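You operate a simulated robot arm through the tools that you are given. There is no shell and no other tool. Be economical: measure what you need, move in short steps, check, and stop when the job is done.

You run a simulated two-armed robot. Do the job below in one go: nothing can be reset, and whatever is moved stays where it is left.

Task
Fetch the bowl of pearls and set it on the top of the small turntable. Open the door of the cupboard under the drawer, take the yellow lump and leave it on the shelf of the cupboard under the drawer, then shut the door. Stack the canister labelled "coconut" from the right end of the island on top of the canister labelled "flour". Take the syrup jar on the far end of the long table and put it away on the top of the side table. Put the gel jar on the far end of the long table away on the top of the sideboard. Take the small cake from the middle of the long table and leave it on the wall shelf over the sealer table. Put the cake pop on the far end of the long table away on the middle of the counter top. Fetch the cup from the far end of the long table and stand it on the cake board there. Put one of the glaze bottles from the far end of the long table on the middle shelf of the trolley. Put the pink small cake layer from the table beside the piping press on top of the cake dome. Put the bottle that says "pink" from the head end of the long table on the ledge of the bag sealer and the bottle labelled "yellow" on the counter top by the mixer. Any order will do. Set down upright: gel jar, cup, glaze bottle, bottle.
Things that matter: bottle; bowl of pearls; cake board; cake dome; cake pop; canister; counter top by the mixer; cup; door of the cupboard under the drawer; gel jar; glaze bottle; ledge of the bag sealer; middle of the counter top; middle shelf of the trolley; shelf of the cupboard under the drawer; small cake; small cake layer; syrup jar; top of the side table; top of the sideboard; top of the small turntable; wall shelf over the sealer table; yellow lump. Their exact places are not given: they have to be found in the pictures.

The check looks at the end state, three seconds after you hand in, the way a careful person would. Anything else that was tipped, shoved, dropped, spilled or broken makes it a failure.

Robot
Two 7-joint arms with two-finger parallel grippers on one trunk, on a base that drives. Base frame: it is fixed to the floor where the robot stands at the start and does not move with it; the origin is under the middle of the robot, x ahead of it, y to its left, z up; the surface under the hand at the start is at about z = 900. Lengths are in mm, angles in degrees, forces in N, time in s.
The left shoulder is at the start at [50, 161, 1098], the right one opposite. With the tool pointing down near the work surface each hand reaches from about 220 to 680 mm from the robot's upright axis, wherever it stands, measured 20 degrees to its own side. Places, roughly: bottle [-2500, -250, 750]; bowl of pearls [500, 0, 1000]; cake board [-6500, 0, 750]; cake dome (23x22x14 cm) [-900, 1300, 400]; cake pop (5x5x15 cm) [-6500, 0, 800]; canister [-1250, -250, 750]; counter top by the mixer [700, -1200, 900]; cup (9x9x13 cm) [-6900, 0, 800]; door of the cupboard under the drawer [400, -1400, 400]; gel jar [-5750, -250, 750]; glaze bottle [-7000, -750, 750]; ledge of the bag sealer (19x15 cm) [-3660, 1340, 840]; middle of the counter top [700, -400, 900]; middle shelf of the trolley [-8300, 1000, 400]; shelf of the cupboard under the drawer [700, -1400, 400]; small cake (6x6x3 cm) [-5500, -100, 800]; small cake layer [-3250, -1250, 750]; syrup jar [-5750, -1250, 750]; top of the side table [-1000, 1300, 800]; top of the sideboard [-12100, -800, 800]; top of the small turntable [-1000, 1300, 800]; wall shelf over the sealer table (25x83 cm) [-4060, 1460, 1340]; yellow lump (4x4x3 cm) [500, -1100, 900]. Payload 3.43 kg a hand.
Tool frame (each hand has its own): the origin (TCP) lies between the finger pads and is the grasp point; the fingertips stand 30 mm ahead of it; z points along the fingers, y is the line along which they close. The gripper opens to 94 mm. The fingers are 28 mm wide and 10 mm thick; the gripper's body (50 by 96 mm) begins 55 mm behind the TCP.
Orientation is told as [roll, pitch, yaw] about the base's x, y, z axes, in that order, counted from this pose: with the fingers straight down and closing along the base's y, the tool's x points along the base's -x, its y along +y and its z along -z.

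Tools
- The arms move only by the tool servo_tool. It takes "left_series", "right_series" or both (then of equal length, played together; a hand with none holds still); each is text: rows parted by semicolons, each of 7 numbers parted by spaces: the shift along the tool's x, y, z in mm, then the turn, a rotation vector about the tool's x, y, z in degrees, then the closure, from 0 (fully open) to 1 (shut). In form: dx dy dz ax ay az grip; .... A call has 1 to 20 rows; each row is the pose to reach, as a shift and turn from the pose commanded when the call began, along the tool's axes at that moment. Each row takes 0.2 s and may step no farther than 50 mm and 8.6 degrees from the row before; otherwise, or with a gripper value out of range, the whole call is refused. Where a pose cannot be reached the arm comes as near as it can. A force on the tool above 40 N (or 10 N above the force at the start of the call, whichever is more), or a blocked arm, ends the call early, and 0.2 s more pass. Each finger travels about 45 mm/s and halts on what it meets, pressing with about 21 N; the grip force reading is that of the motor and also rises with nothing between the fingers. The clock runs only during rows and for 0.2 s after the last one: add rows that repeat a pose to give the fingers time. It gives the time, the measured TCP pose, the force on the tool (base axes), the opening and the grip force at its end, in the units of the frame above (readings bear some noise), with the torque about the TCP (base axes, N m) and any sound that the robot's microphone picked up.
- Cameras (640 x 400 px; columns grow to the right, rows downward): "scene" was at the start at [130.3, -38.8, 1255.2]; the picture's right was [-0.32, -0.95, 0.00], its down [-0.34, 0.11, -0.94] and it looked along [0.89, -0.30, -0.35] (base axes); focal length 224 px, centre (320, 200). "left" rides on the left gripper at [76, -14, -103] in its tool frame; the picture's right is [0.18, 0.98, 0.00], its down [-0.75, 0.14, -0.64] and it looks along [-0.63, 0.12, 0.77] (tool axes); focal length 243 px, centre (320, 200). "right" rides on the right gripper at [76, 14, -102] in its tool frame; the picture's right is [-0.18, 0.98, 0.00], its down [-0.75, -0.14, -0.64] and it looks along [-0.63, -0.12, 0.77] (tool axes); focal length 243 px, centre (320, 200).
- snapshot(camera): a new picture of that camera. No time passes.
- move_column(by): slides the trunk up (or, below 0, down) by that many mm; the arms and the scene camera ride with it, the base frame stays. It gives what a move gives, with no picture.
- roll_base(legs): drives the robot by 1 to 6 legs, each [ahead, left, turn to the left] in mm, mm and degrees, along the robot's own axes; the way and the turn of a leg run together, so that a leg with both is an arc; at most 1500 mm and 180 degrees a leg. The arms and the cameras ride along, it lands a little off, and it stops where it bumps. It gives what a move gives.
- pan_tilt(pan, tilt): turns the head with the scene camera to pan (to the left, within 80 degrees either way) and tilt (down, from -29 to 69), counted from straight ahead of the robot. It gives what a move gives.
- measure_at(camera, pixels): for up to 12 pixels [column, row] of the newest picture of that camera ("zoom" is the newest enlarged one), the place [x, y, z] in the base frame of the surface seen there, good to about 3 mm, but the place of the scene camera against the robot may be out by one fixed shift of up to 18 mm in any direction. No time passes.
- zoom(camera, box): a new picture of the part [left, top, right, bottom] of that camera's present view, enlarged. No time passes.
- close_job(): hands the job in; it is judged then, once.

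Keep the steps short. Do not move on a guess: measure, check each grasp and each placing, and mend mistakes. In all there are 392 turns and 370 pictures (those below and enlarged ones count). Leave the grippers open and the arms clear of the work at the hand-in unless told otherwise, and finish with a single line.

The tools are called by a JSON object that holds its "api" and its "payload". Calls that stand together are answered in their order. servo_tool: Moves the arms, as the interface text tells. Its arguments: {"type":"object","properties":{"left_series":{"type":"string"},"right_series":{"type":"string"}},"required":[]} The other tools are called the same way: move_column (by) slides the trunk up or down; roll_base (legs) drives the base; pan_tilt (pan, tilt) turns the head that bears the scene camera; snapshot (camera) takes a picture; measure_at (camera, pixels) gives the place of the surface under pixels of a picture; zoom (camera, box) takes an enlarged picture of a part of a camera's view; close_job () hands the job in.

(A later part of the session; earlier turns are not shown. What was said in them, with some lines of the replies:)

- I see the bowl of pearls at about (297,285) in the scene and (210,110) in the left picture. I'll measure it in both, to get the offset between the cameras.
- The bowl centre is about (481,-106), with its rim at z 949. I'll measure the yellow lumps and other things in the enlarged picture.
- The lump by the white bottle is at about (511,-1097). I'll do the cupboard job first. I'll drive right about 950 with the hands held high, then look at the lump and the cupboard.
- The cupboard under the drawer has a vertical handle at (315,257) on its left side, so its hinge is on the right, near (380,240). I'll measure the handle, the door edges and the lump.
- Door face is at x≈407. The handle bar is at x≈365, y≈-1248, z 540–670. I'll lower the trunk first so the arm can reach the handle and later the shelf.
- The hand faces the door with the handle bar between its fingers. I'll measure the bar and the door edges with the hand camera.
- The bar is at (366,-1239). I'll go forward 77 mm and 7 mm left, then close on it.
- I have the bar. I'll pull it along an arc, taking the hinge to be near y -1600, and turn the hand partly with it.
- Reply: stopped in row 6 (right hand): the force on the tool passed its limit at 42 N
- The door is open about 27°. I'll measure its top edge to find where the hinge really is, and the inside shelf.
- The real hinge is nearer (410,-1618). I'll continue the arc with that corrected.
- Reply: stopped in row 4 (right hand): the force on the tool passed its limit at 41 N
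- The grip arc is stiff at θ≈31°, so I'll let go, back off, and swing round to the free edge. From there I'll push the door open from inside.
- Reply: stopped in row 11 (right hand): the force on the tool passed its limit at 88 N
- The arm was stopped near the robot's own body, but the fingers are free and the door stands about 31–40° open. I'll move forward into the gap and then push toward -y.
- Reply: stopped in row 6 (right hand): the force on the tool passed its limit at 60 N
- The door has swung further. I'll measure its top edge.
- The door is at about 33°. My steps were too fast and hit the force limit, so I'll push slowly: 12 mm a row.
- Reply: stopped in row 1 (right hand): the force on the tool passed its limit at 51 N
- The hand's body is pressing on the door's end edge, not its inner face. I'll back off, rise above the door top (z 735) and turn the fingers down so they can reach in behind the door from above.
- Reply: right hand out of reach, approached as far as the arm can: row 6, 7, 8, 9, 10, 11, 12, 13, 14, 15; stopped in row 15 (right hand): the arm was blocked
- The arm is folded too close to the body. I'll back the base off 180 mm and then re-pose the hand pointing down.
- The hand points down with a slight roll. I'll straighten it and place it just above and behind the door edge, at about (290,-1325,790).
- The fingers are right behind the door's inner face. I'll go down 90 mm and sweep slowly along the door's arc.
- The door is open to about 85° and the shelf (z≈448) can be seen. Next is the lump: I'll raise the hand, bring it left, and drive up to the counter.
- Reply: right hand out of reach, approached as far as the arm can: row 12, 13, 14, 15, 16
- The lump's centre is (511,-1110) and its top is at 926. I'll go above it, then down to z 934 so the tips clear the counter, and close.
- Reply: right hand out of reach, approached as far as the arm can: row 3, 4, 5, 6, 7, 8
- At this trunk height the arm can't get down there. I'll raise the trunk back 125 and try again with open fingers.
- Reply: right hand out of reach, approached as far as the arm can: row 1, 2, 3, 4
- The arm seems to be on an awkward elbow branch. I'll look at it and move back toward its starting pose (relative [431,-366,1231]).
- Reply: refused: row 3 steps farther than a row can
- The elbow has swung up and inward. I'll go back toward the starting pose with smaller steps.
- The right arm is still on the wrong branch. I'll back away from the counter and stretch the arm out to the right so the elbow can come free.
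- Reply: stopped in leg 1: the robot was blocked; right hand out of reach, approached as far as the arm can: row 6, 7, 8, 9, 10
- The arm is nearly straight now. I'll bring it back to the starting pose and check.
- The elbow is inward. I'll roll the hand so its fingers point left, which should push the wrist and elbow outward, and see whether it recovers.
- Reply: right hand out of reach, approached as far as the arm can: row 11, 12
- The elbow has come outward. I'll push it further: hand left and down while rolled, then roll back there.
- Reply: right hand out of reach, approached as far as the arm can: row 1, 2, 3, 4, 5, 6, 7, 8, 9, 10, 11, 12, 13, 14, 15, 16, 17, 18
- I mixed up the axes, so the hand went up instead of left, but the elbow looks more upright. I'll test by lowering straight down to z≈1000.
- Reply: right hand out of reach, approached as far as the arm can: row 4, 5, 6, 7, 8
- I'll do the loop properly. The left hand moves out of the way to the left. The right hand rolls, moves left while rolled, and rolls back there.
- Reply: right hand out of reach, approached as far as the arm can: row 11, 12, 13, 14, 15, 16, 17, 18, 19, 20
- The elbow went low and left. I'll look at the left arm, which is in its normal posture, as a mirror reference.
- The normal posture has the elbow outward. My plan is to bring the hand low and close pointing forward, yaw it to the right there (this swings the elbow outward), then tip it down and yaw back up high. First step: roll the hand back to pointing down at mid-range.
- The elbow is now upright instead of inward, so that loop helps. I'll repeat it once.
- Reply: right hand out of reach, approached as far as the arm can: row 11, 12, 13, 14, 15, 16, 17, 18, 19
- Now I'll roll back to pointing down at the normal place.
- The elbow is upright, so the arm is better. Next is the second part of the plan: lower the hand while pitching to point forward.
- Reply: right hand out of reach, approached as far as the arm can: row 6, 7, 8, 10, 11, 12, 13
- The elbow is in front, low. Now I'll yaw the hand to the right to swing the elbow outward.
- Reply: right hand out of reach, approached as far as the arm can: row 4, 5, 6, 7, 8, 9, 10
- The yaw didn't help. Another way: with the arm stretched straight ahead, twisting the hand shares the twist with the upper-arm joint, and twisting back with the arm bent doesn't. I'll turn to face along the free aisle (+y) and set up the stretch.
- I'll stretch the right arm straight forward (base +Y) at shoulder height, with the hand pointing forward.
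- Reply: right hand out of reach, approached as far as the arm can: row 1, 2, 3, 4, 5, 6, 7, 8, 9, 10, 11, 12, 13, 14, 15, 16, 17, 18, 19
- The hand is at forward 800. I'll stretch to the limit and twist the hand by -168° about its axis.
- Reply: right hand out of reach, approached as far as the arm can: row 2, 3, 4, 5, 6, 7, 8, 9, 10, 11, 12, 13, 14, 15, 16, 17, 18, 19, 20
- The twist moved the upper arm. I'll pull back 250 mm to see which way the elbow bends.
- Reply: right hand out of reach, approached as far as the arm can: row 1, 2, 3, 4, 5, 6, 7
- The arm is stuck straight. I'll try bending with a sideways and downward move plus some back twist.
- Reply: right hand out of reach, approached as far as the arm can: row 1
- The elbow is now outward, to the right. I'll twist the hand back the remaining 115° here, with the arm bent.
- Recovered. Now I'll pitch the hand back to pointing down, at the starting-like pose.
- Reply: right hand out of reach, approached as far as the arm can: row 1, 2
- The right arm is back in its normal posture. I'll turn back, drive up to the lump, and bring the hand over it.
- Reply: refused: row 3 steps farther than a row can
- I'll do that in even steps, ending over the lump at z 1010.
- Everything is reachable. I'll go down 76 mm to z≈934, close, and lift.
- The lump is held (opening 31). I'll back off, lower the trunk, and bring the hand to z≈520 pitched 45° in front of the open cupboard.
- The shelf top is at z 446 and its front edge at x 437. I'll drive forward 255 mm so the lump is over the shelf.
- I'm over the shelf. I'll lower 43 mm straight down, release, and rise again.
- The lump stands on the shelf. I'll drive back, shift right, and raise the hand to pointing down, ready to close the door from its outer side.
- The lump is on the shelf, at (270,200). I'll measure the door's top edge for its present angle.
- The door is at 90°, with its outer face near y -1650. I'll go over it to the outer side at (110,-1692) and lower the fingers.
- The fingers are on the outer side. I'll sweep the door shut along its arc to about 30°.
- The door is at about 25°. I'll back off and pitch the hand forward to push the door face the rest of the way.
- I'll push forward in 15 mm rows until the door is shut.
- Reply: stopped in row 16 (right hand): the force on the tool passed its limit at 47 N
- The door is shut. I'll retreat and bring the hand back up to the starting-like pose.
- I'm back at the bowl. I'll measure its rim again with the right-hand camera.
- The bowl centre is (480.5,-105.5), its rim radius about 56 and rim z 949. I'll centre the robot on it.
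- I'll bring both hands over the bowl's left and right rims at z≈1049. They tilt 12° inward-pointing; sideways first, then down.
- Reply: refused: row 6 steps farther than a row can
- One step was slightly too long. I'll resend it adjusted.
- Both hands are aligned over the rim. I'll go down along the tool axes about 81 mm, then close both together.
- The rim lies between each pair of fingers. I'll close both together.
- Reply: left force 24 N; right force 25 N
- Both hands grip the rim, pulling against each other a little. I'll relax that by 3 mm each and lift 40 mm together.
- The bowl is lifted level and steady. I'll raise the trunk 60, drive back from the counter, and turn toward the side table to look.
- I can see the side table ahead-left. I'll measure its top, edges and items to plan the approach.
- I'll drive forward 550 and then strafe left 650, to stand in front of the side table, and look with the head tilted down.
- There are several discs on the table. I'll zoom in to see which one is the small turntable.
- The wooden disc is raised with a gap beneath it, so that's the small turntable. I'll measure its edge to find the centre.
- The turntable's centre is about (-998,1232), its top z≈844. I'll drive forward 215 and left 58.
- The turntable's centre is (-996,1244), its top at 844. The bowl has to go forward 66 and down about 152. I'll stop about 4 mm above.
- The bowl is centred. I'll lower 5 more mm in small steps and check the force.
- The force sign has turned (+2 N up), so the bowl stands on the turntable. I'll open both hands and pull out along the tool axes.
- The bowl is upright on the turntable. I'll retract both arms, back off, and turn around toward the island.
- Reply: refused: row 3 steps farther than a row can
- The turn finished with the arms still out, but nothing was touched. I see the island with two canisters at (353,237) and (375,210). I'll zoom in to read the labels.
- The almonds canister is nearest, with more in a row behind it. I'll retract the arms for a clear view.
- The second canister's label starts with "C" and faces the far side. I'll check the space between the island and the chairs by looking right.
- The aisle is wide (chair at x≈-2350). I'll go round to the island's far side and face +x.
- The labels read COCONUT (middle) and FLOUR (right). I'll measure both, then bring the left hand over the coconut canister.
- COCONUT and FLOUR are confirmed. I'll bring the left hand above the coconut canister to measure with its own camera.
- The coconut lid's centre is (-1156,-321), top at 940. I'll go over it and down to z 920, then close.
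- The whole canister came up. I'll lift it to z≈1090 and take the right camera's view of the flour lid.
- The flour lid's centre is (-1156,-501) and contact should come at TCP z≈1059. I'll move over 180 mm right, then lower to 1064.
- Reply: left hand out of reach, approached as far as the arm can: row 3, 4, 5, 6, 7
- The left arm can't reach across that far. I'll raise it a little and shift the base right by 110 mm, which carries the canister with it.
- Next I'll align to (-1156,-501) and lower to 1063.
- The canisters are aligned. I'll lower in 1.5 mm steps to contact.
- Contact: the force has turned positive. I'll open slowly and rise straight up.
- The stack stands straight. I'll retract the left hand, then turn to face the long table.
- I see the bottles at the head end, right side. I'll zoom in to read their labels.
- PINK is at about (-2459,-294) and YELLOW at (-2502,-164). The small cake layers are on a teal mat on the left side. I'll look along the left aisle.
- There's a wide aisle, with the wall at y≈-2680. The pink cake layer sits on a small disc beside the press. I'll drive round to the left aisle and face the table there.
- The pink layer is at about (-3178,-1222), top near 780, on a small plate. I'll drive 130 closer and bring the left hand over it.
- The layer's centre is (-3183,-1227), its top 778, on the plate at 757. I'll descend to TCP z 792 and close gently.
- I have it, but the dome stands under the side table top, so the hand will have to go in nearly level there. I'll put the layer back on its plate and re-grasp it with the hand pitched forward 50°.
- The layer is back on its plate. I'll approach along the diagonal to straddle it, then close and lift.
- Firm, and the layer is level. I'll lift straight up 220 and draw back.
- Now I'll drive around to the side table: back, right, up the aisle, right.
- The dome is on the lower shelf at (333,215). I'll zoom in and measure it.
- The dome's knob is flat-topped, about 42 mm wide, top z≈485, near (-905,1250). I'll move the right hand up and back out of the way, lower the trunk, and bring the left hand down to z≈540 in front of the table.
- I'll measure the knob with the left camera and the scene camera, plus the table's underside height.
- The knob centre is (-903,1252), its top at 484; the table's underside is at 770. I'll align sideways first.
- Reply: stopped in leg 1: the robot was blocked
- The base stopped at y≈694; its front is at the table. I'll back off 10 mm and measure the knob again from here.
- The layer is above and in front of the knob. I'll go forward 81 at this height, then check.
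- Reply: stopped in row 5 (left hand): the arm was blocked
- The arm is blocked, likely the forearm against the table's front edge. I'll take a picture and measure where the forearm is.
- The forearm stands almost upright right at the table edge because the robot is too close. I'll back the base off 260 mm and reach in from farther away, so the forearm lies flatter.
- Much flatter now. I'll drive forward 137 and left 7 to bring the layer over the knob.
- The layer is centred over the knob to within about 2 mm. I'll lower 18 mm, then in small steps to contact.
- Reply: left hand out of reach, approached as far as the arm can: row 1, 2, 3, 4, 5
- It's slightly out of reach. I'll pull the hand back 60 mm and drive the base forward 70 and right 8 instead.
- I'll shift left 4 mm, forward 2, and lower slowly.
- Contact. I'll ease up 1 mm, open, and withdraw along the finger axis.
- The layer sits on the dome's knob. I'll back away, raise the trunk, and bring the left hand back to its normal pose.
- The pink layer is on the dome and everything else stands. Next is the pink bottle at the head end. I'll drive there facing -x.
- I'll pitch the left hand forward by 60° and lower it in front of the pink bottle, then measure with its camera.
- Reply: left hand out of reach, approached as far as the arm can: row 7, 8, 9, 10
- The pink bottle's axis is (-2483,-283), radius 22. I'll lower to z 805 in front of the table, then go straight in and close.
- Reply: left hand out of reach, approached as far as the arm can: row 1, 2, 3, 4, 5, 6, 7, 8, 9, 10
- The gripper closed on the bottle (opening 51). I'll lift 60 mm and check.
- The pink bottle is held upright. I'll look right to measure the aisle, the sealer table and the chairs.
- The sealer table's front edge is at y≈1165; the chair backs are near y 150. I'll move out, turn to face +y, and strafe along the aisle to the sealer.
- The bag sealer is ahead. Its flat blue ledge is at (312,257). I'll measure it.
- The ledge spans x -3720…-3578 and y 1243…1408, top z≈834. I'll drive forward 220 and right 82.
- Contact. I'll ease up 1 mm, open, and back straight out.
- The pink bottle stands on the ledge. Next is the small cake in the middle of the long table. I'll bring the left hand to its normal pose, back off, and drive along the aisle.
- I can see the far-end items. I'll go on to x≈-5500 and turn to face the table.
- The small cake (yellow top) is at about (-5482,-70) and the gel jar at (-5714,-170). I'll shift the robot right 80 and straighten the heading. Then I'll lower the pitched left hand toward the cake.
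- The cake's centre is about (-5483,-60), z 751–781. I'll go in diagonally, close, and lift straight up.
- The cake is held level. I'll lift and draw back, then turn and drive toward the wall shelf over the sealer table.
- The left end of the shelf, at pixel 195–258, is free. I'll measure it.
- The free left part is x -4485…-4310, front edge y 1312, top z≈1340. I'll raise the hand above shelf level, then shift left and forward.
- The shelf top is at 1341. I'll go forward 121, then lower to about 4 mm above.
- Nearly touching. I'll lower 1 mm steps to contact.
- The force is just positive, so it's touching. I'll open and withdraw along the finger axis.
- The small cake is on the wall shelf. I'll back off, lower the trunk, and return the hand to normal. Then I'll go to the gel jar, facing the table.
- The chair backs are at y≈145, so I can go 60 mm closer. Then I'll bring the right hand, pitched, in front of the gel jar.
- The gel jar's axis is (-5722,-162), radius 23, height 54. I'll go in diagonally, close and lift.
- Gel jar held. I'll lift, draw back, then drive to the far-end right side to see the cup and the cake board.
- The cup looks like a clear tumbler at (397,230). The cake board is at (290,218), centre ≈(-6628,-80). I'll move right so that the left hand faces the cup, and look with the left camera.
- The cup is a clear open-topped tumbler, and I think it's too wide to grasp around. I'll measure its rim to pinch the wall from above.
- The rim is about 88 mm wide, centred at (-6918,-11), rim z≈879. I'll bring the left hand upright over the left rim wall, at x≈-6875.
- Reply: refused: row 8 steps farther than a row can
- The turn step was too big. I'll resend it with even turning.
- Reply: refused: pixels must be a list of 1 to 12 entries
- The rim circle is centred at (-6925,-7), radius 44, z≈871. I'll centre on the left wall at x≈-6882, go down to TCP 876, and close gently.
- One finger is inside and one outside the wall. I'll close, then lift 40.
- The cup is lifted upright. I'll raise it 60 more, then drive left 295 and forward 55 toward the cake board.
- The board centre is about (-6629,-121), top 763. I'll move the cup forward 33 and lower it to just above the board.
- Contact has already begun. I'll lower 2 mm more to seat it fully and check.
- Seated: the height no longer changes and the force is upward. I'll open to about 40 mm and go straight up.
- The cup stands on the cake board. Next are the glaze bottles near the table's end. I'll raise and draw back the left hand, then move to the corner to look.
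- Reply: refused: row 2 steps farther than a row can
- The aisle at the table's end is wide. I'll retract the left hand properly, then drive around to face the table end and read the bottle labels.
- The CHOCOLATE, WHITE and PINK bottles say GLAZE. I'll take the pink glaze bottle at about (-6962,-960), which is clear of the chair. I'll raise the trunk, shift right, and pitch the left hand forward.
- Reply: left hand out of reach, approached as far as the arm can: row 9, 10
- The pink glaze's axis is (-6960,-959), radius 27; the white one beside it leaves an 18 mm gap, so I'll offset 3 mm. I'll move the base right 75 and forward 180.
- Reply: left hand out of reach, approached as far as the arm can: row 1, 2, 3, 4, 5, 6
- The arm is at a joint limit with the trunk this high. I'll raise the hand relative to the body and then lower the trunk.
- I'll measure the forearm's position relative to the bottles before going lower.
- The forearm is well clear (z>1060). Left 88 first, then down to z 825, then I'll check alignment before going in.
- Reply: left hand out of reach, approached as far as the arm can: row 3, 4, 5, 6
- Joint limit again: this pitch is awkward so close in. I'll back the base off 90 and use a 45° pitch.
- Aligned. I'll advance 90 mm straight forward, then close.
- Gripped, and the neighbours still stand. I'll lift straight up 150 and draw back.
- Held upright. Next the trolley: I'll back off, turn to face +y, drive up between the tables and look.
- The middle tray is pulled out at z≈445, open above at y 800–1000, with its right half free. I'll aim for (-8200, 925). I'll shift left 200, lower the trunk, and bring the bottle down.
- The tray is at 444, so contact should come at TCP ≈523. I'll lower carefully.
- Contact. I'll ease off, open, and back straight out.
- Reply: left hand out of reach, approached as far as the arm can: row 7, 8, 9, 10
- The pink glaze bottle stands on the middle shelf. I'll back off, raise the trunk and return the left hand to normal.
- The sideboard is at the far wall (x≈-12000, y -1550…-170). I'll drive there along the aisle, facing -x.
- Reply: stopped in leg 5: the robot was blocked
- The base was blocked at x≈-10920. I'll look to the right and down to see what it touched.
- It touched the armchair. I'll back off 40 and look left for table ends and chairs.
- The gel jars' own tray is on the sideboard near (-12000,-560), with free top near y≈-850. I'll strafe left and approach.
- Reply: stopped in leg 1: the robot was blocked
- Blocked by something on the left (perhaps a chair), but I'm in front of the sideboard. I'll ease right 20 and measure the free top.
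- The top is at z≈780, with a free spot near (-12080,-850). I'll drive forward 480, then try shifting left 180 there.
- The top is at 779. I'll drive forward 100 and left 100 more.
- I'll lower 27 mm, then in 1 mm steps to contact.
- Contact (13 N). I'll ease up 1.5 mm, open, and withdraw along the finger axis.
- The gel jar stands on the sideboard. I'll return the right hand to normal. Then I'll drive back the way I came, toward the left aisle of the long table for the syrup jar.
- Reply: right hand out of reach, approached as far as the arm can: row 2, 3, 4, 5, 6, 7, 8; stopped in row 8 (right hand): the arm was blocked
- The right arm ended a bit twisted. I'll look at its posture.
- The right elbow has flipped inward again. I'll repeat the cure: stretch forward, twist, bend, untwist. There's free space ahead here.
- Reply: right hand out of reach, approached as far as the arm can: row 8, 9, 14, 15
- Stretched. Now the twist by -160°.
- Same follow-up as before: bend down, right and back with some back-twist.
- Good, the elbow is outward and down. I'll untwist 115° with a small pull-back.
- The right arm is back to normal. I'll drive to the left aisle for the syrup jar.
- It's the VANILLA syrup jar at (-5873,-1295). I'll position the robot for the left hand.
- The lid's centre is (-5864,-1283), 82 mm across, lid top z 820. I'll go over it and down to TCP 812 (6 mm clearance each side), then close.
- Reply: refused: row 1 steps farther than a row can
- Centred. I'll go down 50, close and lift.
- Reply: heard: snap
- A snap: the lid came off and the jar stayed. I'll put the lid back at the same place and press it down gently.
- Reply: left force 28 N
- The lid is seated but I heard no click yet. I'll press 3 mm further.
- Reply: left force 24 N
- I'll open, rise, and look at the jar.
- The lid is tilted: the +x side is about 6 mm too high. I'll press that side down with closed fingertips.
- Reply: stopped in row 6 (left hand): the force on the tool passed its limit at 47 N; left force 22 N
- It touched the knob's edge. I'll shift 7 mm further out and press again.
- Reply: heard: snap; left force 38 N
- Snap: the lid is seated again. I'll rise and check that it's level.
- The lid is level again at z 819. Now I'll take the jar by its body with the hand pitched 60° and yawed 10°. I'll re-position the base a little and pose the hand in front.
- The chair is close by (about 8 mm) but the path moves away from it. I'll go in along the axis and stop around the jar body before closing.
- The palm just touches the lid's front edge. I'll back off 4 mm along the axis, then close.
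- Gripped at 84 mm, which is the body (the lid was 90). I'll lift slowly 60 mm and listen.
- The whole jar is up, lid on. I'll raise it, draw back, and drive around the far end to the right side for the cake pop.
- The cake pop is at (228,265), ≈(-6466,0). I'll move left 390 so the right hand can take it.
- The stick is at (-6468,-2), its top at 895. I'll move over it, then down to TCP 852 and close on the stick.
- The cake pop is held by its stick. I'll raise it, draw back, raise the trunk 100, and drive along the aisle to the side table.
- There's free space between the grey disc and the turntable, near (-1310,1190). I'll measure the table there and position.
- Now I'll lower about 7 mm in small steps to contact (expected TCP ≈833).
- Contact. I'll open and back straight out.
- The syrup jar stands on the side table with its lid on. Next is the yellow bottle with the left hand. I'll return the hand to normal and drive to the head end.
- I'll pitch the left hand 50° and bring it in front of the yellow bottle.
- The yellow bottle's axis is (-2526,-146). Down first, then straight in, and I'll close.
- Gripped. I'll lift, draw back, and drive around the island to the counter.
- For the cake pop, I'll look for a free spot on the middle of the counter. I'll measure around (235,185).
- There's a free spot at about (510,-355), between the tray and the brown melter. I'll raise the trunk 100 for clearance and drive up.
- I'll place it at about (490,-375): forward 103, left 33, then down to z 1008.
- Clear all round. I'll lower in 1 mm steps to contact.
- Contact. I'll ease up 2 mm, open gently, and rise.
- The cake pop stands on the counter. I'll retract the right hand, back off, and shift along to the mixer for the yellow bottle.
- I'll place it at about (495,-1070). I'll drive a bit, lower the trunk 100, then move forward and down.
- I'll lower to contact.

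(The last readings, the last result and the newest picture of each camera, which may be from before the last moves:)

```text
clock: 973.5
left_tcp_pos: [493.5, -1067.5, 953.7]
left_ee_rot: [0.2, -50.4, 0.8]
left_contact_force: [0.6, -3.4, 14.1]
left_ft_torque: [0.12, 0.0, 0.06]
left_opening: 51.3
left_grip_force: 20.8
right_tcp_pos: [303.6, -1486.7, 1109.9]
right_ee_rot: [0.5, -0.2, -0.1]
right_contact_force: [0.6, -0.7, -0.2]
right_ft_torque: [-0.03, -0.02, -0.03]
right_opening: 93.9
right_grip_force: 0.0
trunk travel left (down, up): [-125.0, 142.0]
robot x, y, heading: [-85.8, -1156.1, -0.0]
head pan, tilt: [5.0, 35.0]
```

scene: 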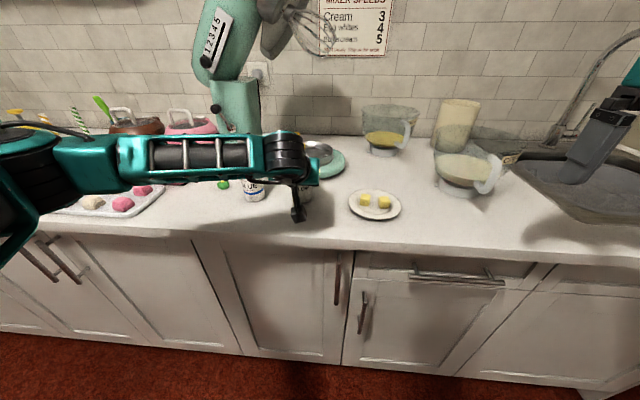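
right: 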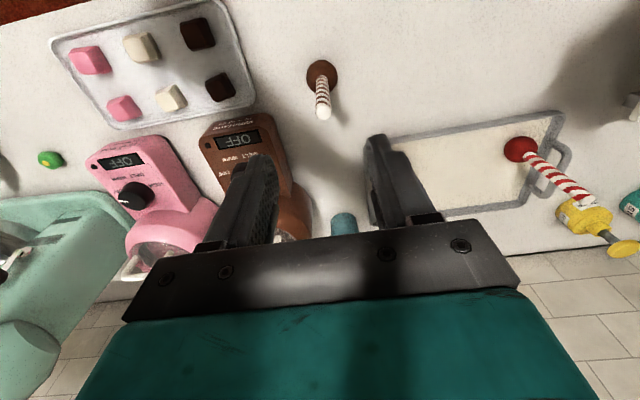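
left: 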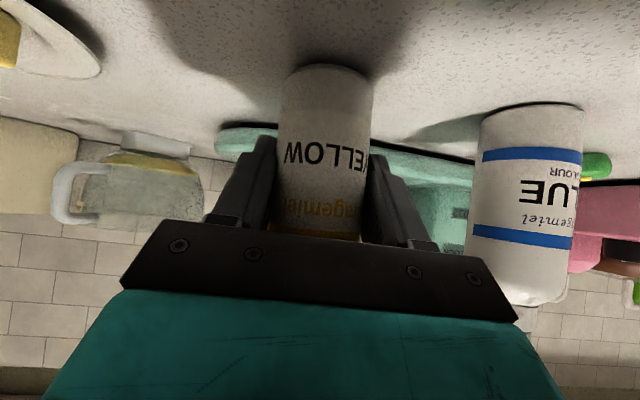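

Contact. I'll ease up 1.5 mm, open, and back straight out.

{"api": "servo_tool", "payload": {"left_series": "-1.2 0 -1 0 0 0 0.7;-1.2 0 -1 0 0 0 0.5;-1.2 0 -1 0 0 0 0.3;-1.2 0 -1 0 0 0 0.15;-1.2 0 -1 0 0 0 0.15;10 0 -14 0 0 0 0.15;28 0 -36 0 0 0 0.15;50 0 -62 0 0 0 0.15;65 0 -80 0 0 0 0.15;35 0 -110 0 0 0 0.15;0 0 -140 0 0 0 0.15"}}

{"api": "snapshot", "payload": {"camera": "left"}}

{"api": "snapshot", "payload": {"camera": "scene"}}

```text
clock: 975.9
left_tcp_pos: [387.4, -1070.5, 1041.5]
left_ee_rot: [0.5, -50.1, 0.7]
left_contact_force: [-0.4, -0.6, 0.4]
left_ft_torque: [0.01, -0.01, 0.0]
left_opening: 80.1
left_grip_force: 0.1
right_tcp_pos: [304.0, -1487.0, 1109.9]
right_ee_rot: [0.5, -0.1, -0.1]
right_contact_force: [-0.4, -0.4, -0.1]
right_ft_torque: [0.01, -0.05, 0.0]
right_opening: 94.1
right_grip_force: 0.0
trunk travel left (down, up): [-125.0, 142.0]
robot x, y, heading: [-84.4, -1163.4, -0.2]
head pan, tilt: [5.0, 35.0]
```

```text
115 pictures are left
```

left: 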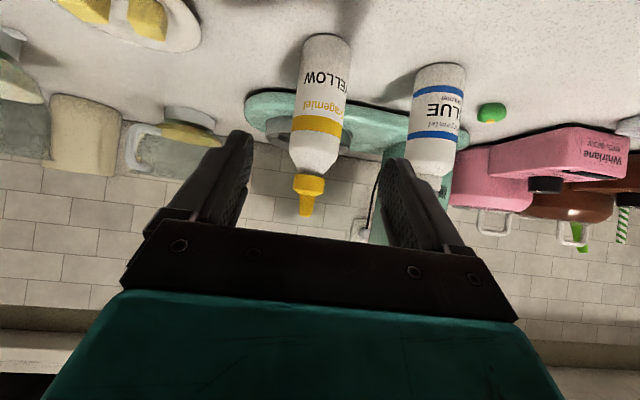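

```text
114 pictures are left
```

scene: 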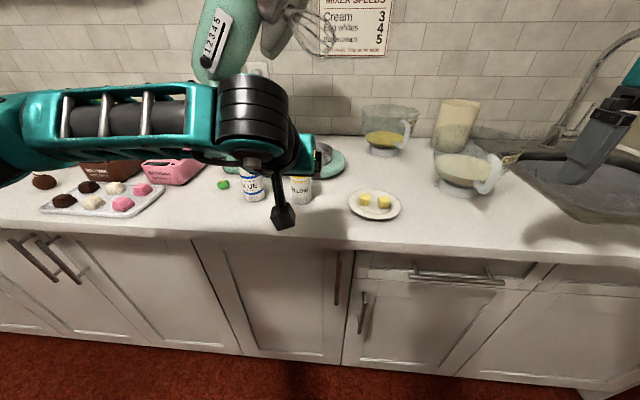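

The yellow bottle stands by the mixer. I'll back away from the counter and check the door and the cake pop once more.

{"api": "roll_base", "payload": {"legs": [[-200, 0, 0]]}}

{"api": "servo_tool", "payload": {"left_series": "-10 0 -10 0 6 0 0;-30 5 -20 0 12.5 0 0;-50 10 -40 0 19 0 0;-70 15 -55 0 25 0 0;-80 20 -70 0 31 0 0;-90 25 -80 0 37.5 0 0;-95 30 -90 0 44 0 0;-95 35 -95 0 50 0 0"}}

{"api": "zoom", "payload": {"camera": "scene", "box": [300, 180, 560, 340]}}

{"api": "pan_tilt", "payload": {"pan": 35, "tilt": 25}}

{"api": "snapshot", "payload": {"camera": "scene"}}

```text
clock: 977.5
left_tcp_pos: [189.0, -1070.2, 1040.1]
left_ee_rot: [0.4, -50.1, 0.6]
left_contact_force: [1.1, 0.8, 0.3]
left_ft_torque: [0.03, 0.01, -0.02]
left_opening: 80.0
left_grip_force: 0.1
right_tcp_pos: [103.5, -1487.1, 1110.5]
right_ee_rot: [0.5, -0.2, -0.2]
right_contact_force: [1.0, 0.4, 0.3]
right_ft_torque: [-0.02, 0.02, 0.04]
right_opening: 94.0
right_grip_force: 0.0
trunk travel left (down, up): [-125.0, 142.0]
robot x, y, heading: [-286.4, -1157.1, -0.3]
head pan, tilt: [5.0, 35.0]
```

```text
clock: 979.2
left_tcp_pos: [176.6, -1035.7, 1175.2]
left_ee_rot: [0.2, 0.0, 1.0]
left_contact_force: [-0.3, -0.1, -0.3]
left_ft_torque: [0.01, 0.01, 0.03]
left_opening: 94.0
left_grip_force: 0.0
right_tcp_pos: [105.4, -1487.1, 1110.0]
right_ee_rot: [0.4, -0.2, -0.1]
right_contact_force: [-0.1, 0.4, 0.3]
right_ft_torque: [0.0, -0.03, 0.0]
right_opening: 93.9
right_grip_force: 0.1
trunk travel left (down, up): [-125.0, 142.0]
robot x, y, heading: [-287.1, -1160.5, -0.2]
head pan, tilt: [5.0, 35.0]
```

```text
2.46 times, centred on (430, 260) of scene
```

zoom: 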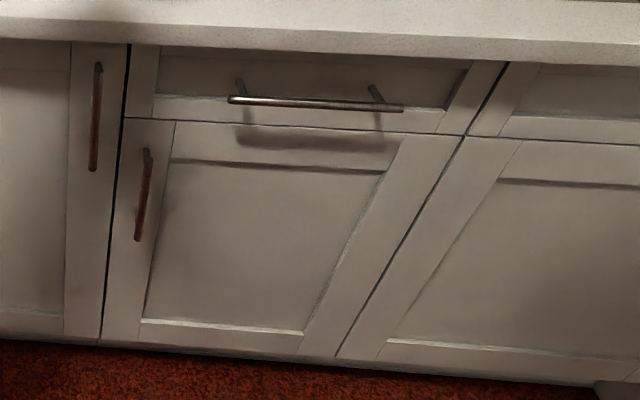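

```text
clock: 980.2
left_tcp_pos: [176.6, -1036.0, 1175.0]
left_ee_rot: [0.3, -0.1, 0.8]
left_contact_force: [-0.1, 0.1, -1.0]
left_ft_torque: [-0.02, 0.03, 0.01]
left_opening: 94.2
left_grip_force: 0.1
right_tcp_pos: [104.1, -1487.0, 1109.6]
right_ee_rot: [0.5, -0.2, -0.2]
right_contact_force: [0.4, 0.3, -0.2]
right_ft_torque: [0.01, 0.0, 0.03]
right_opening: 93.6
right_grip_force: 0.0
trunk travel left (down, up): [-125.0, 142.0]
robot x, y, heading: [-286.7, -1156.9, -0.1]
head pan, tilt: [35.0, 25.0]
```

```text
112 pictures are left
```

scene: 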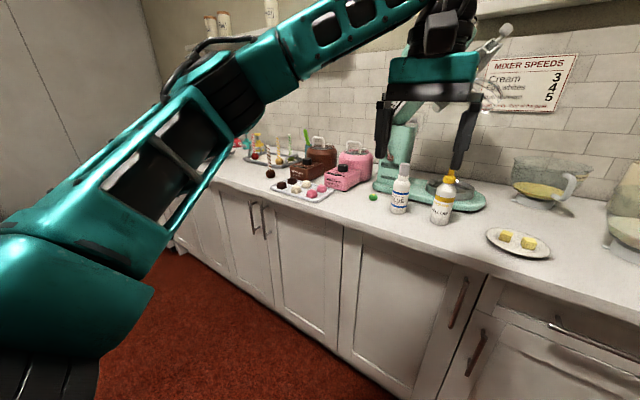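

The door is shut flush, the yellow bottle stands upright, and the cake pop is in place. The grippers are open and the arms are clear, so I'm handing in.

{"api": "close_job", "payload": {}}

```text
The job is handed in.
```

All the moves asked for are done and the job is handed in, with two cautions: the syrup jar's lid snapped off during the first grasp and was pressed back on until it clicked, and the base bumped the armchair and perhaps the island and another chair, with nothing seen to tip.
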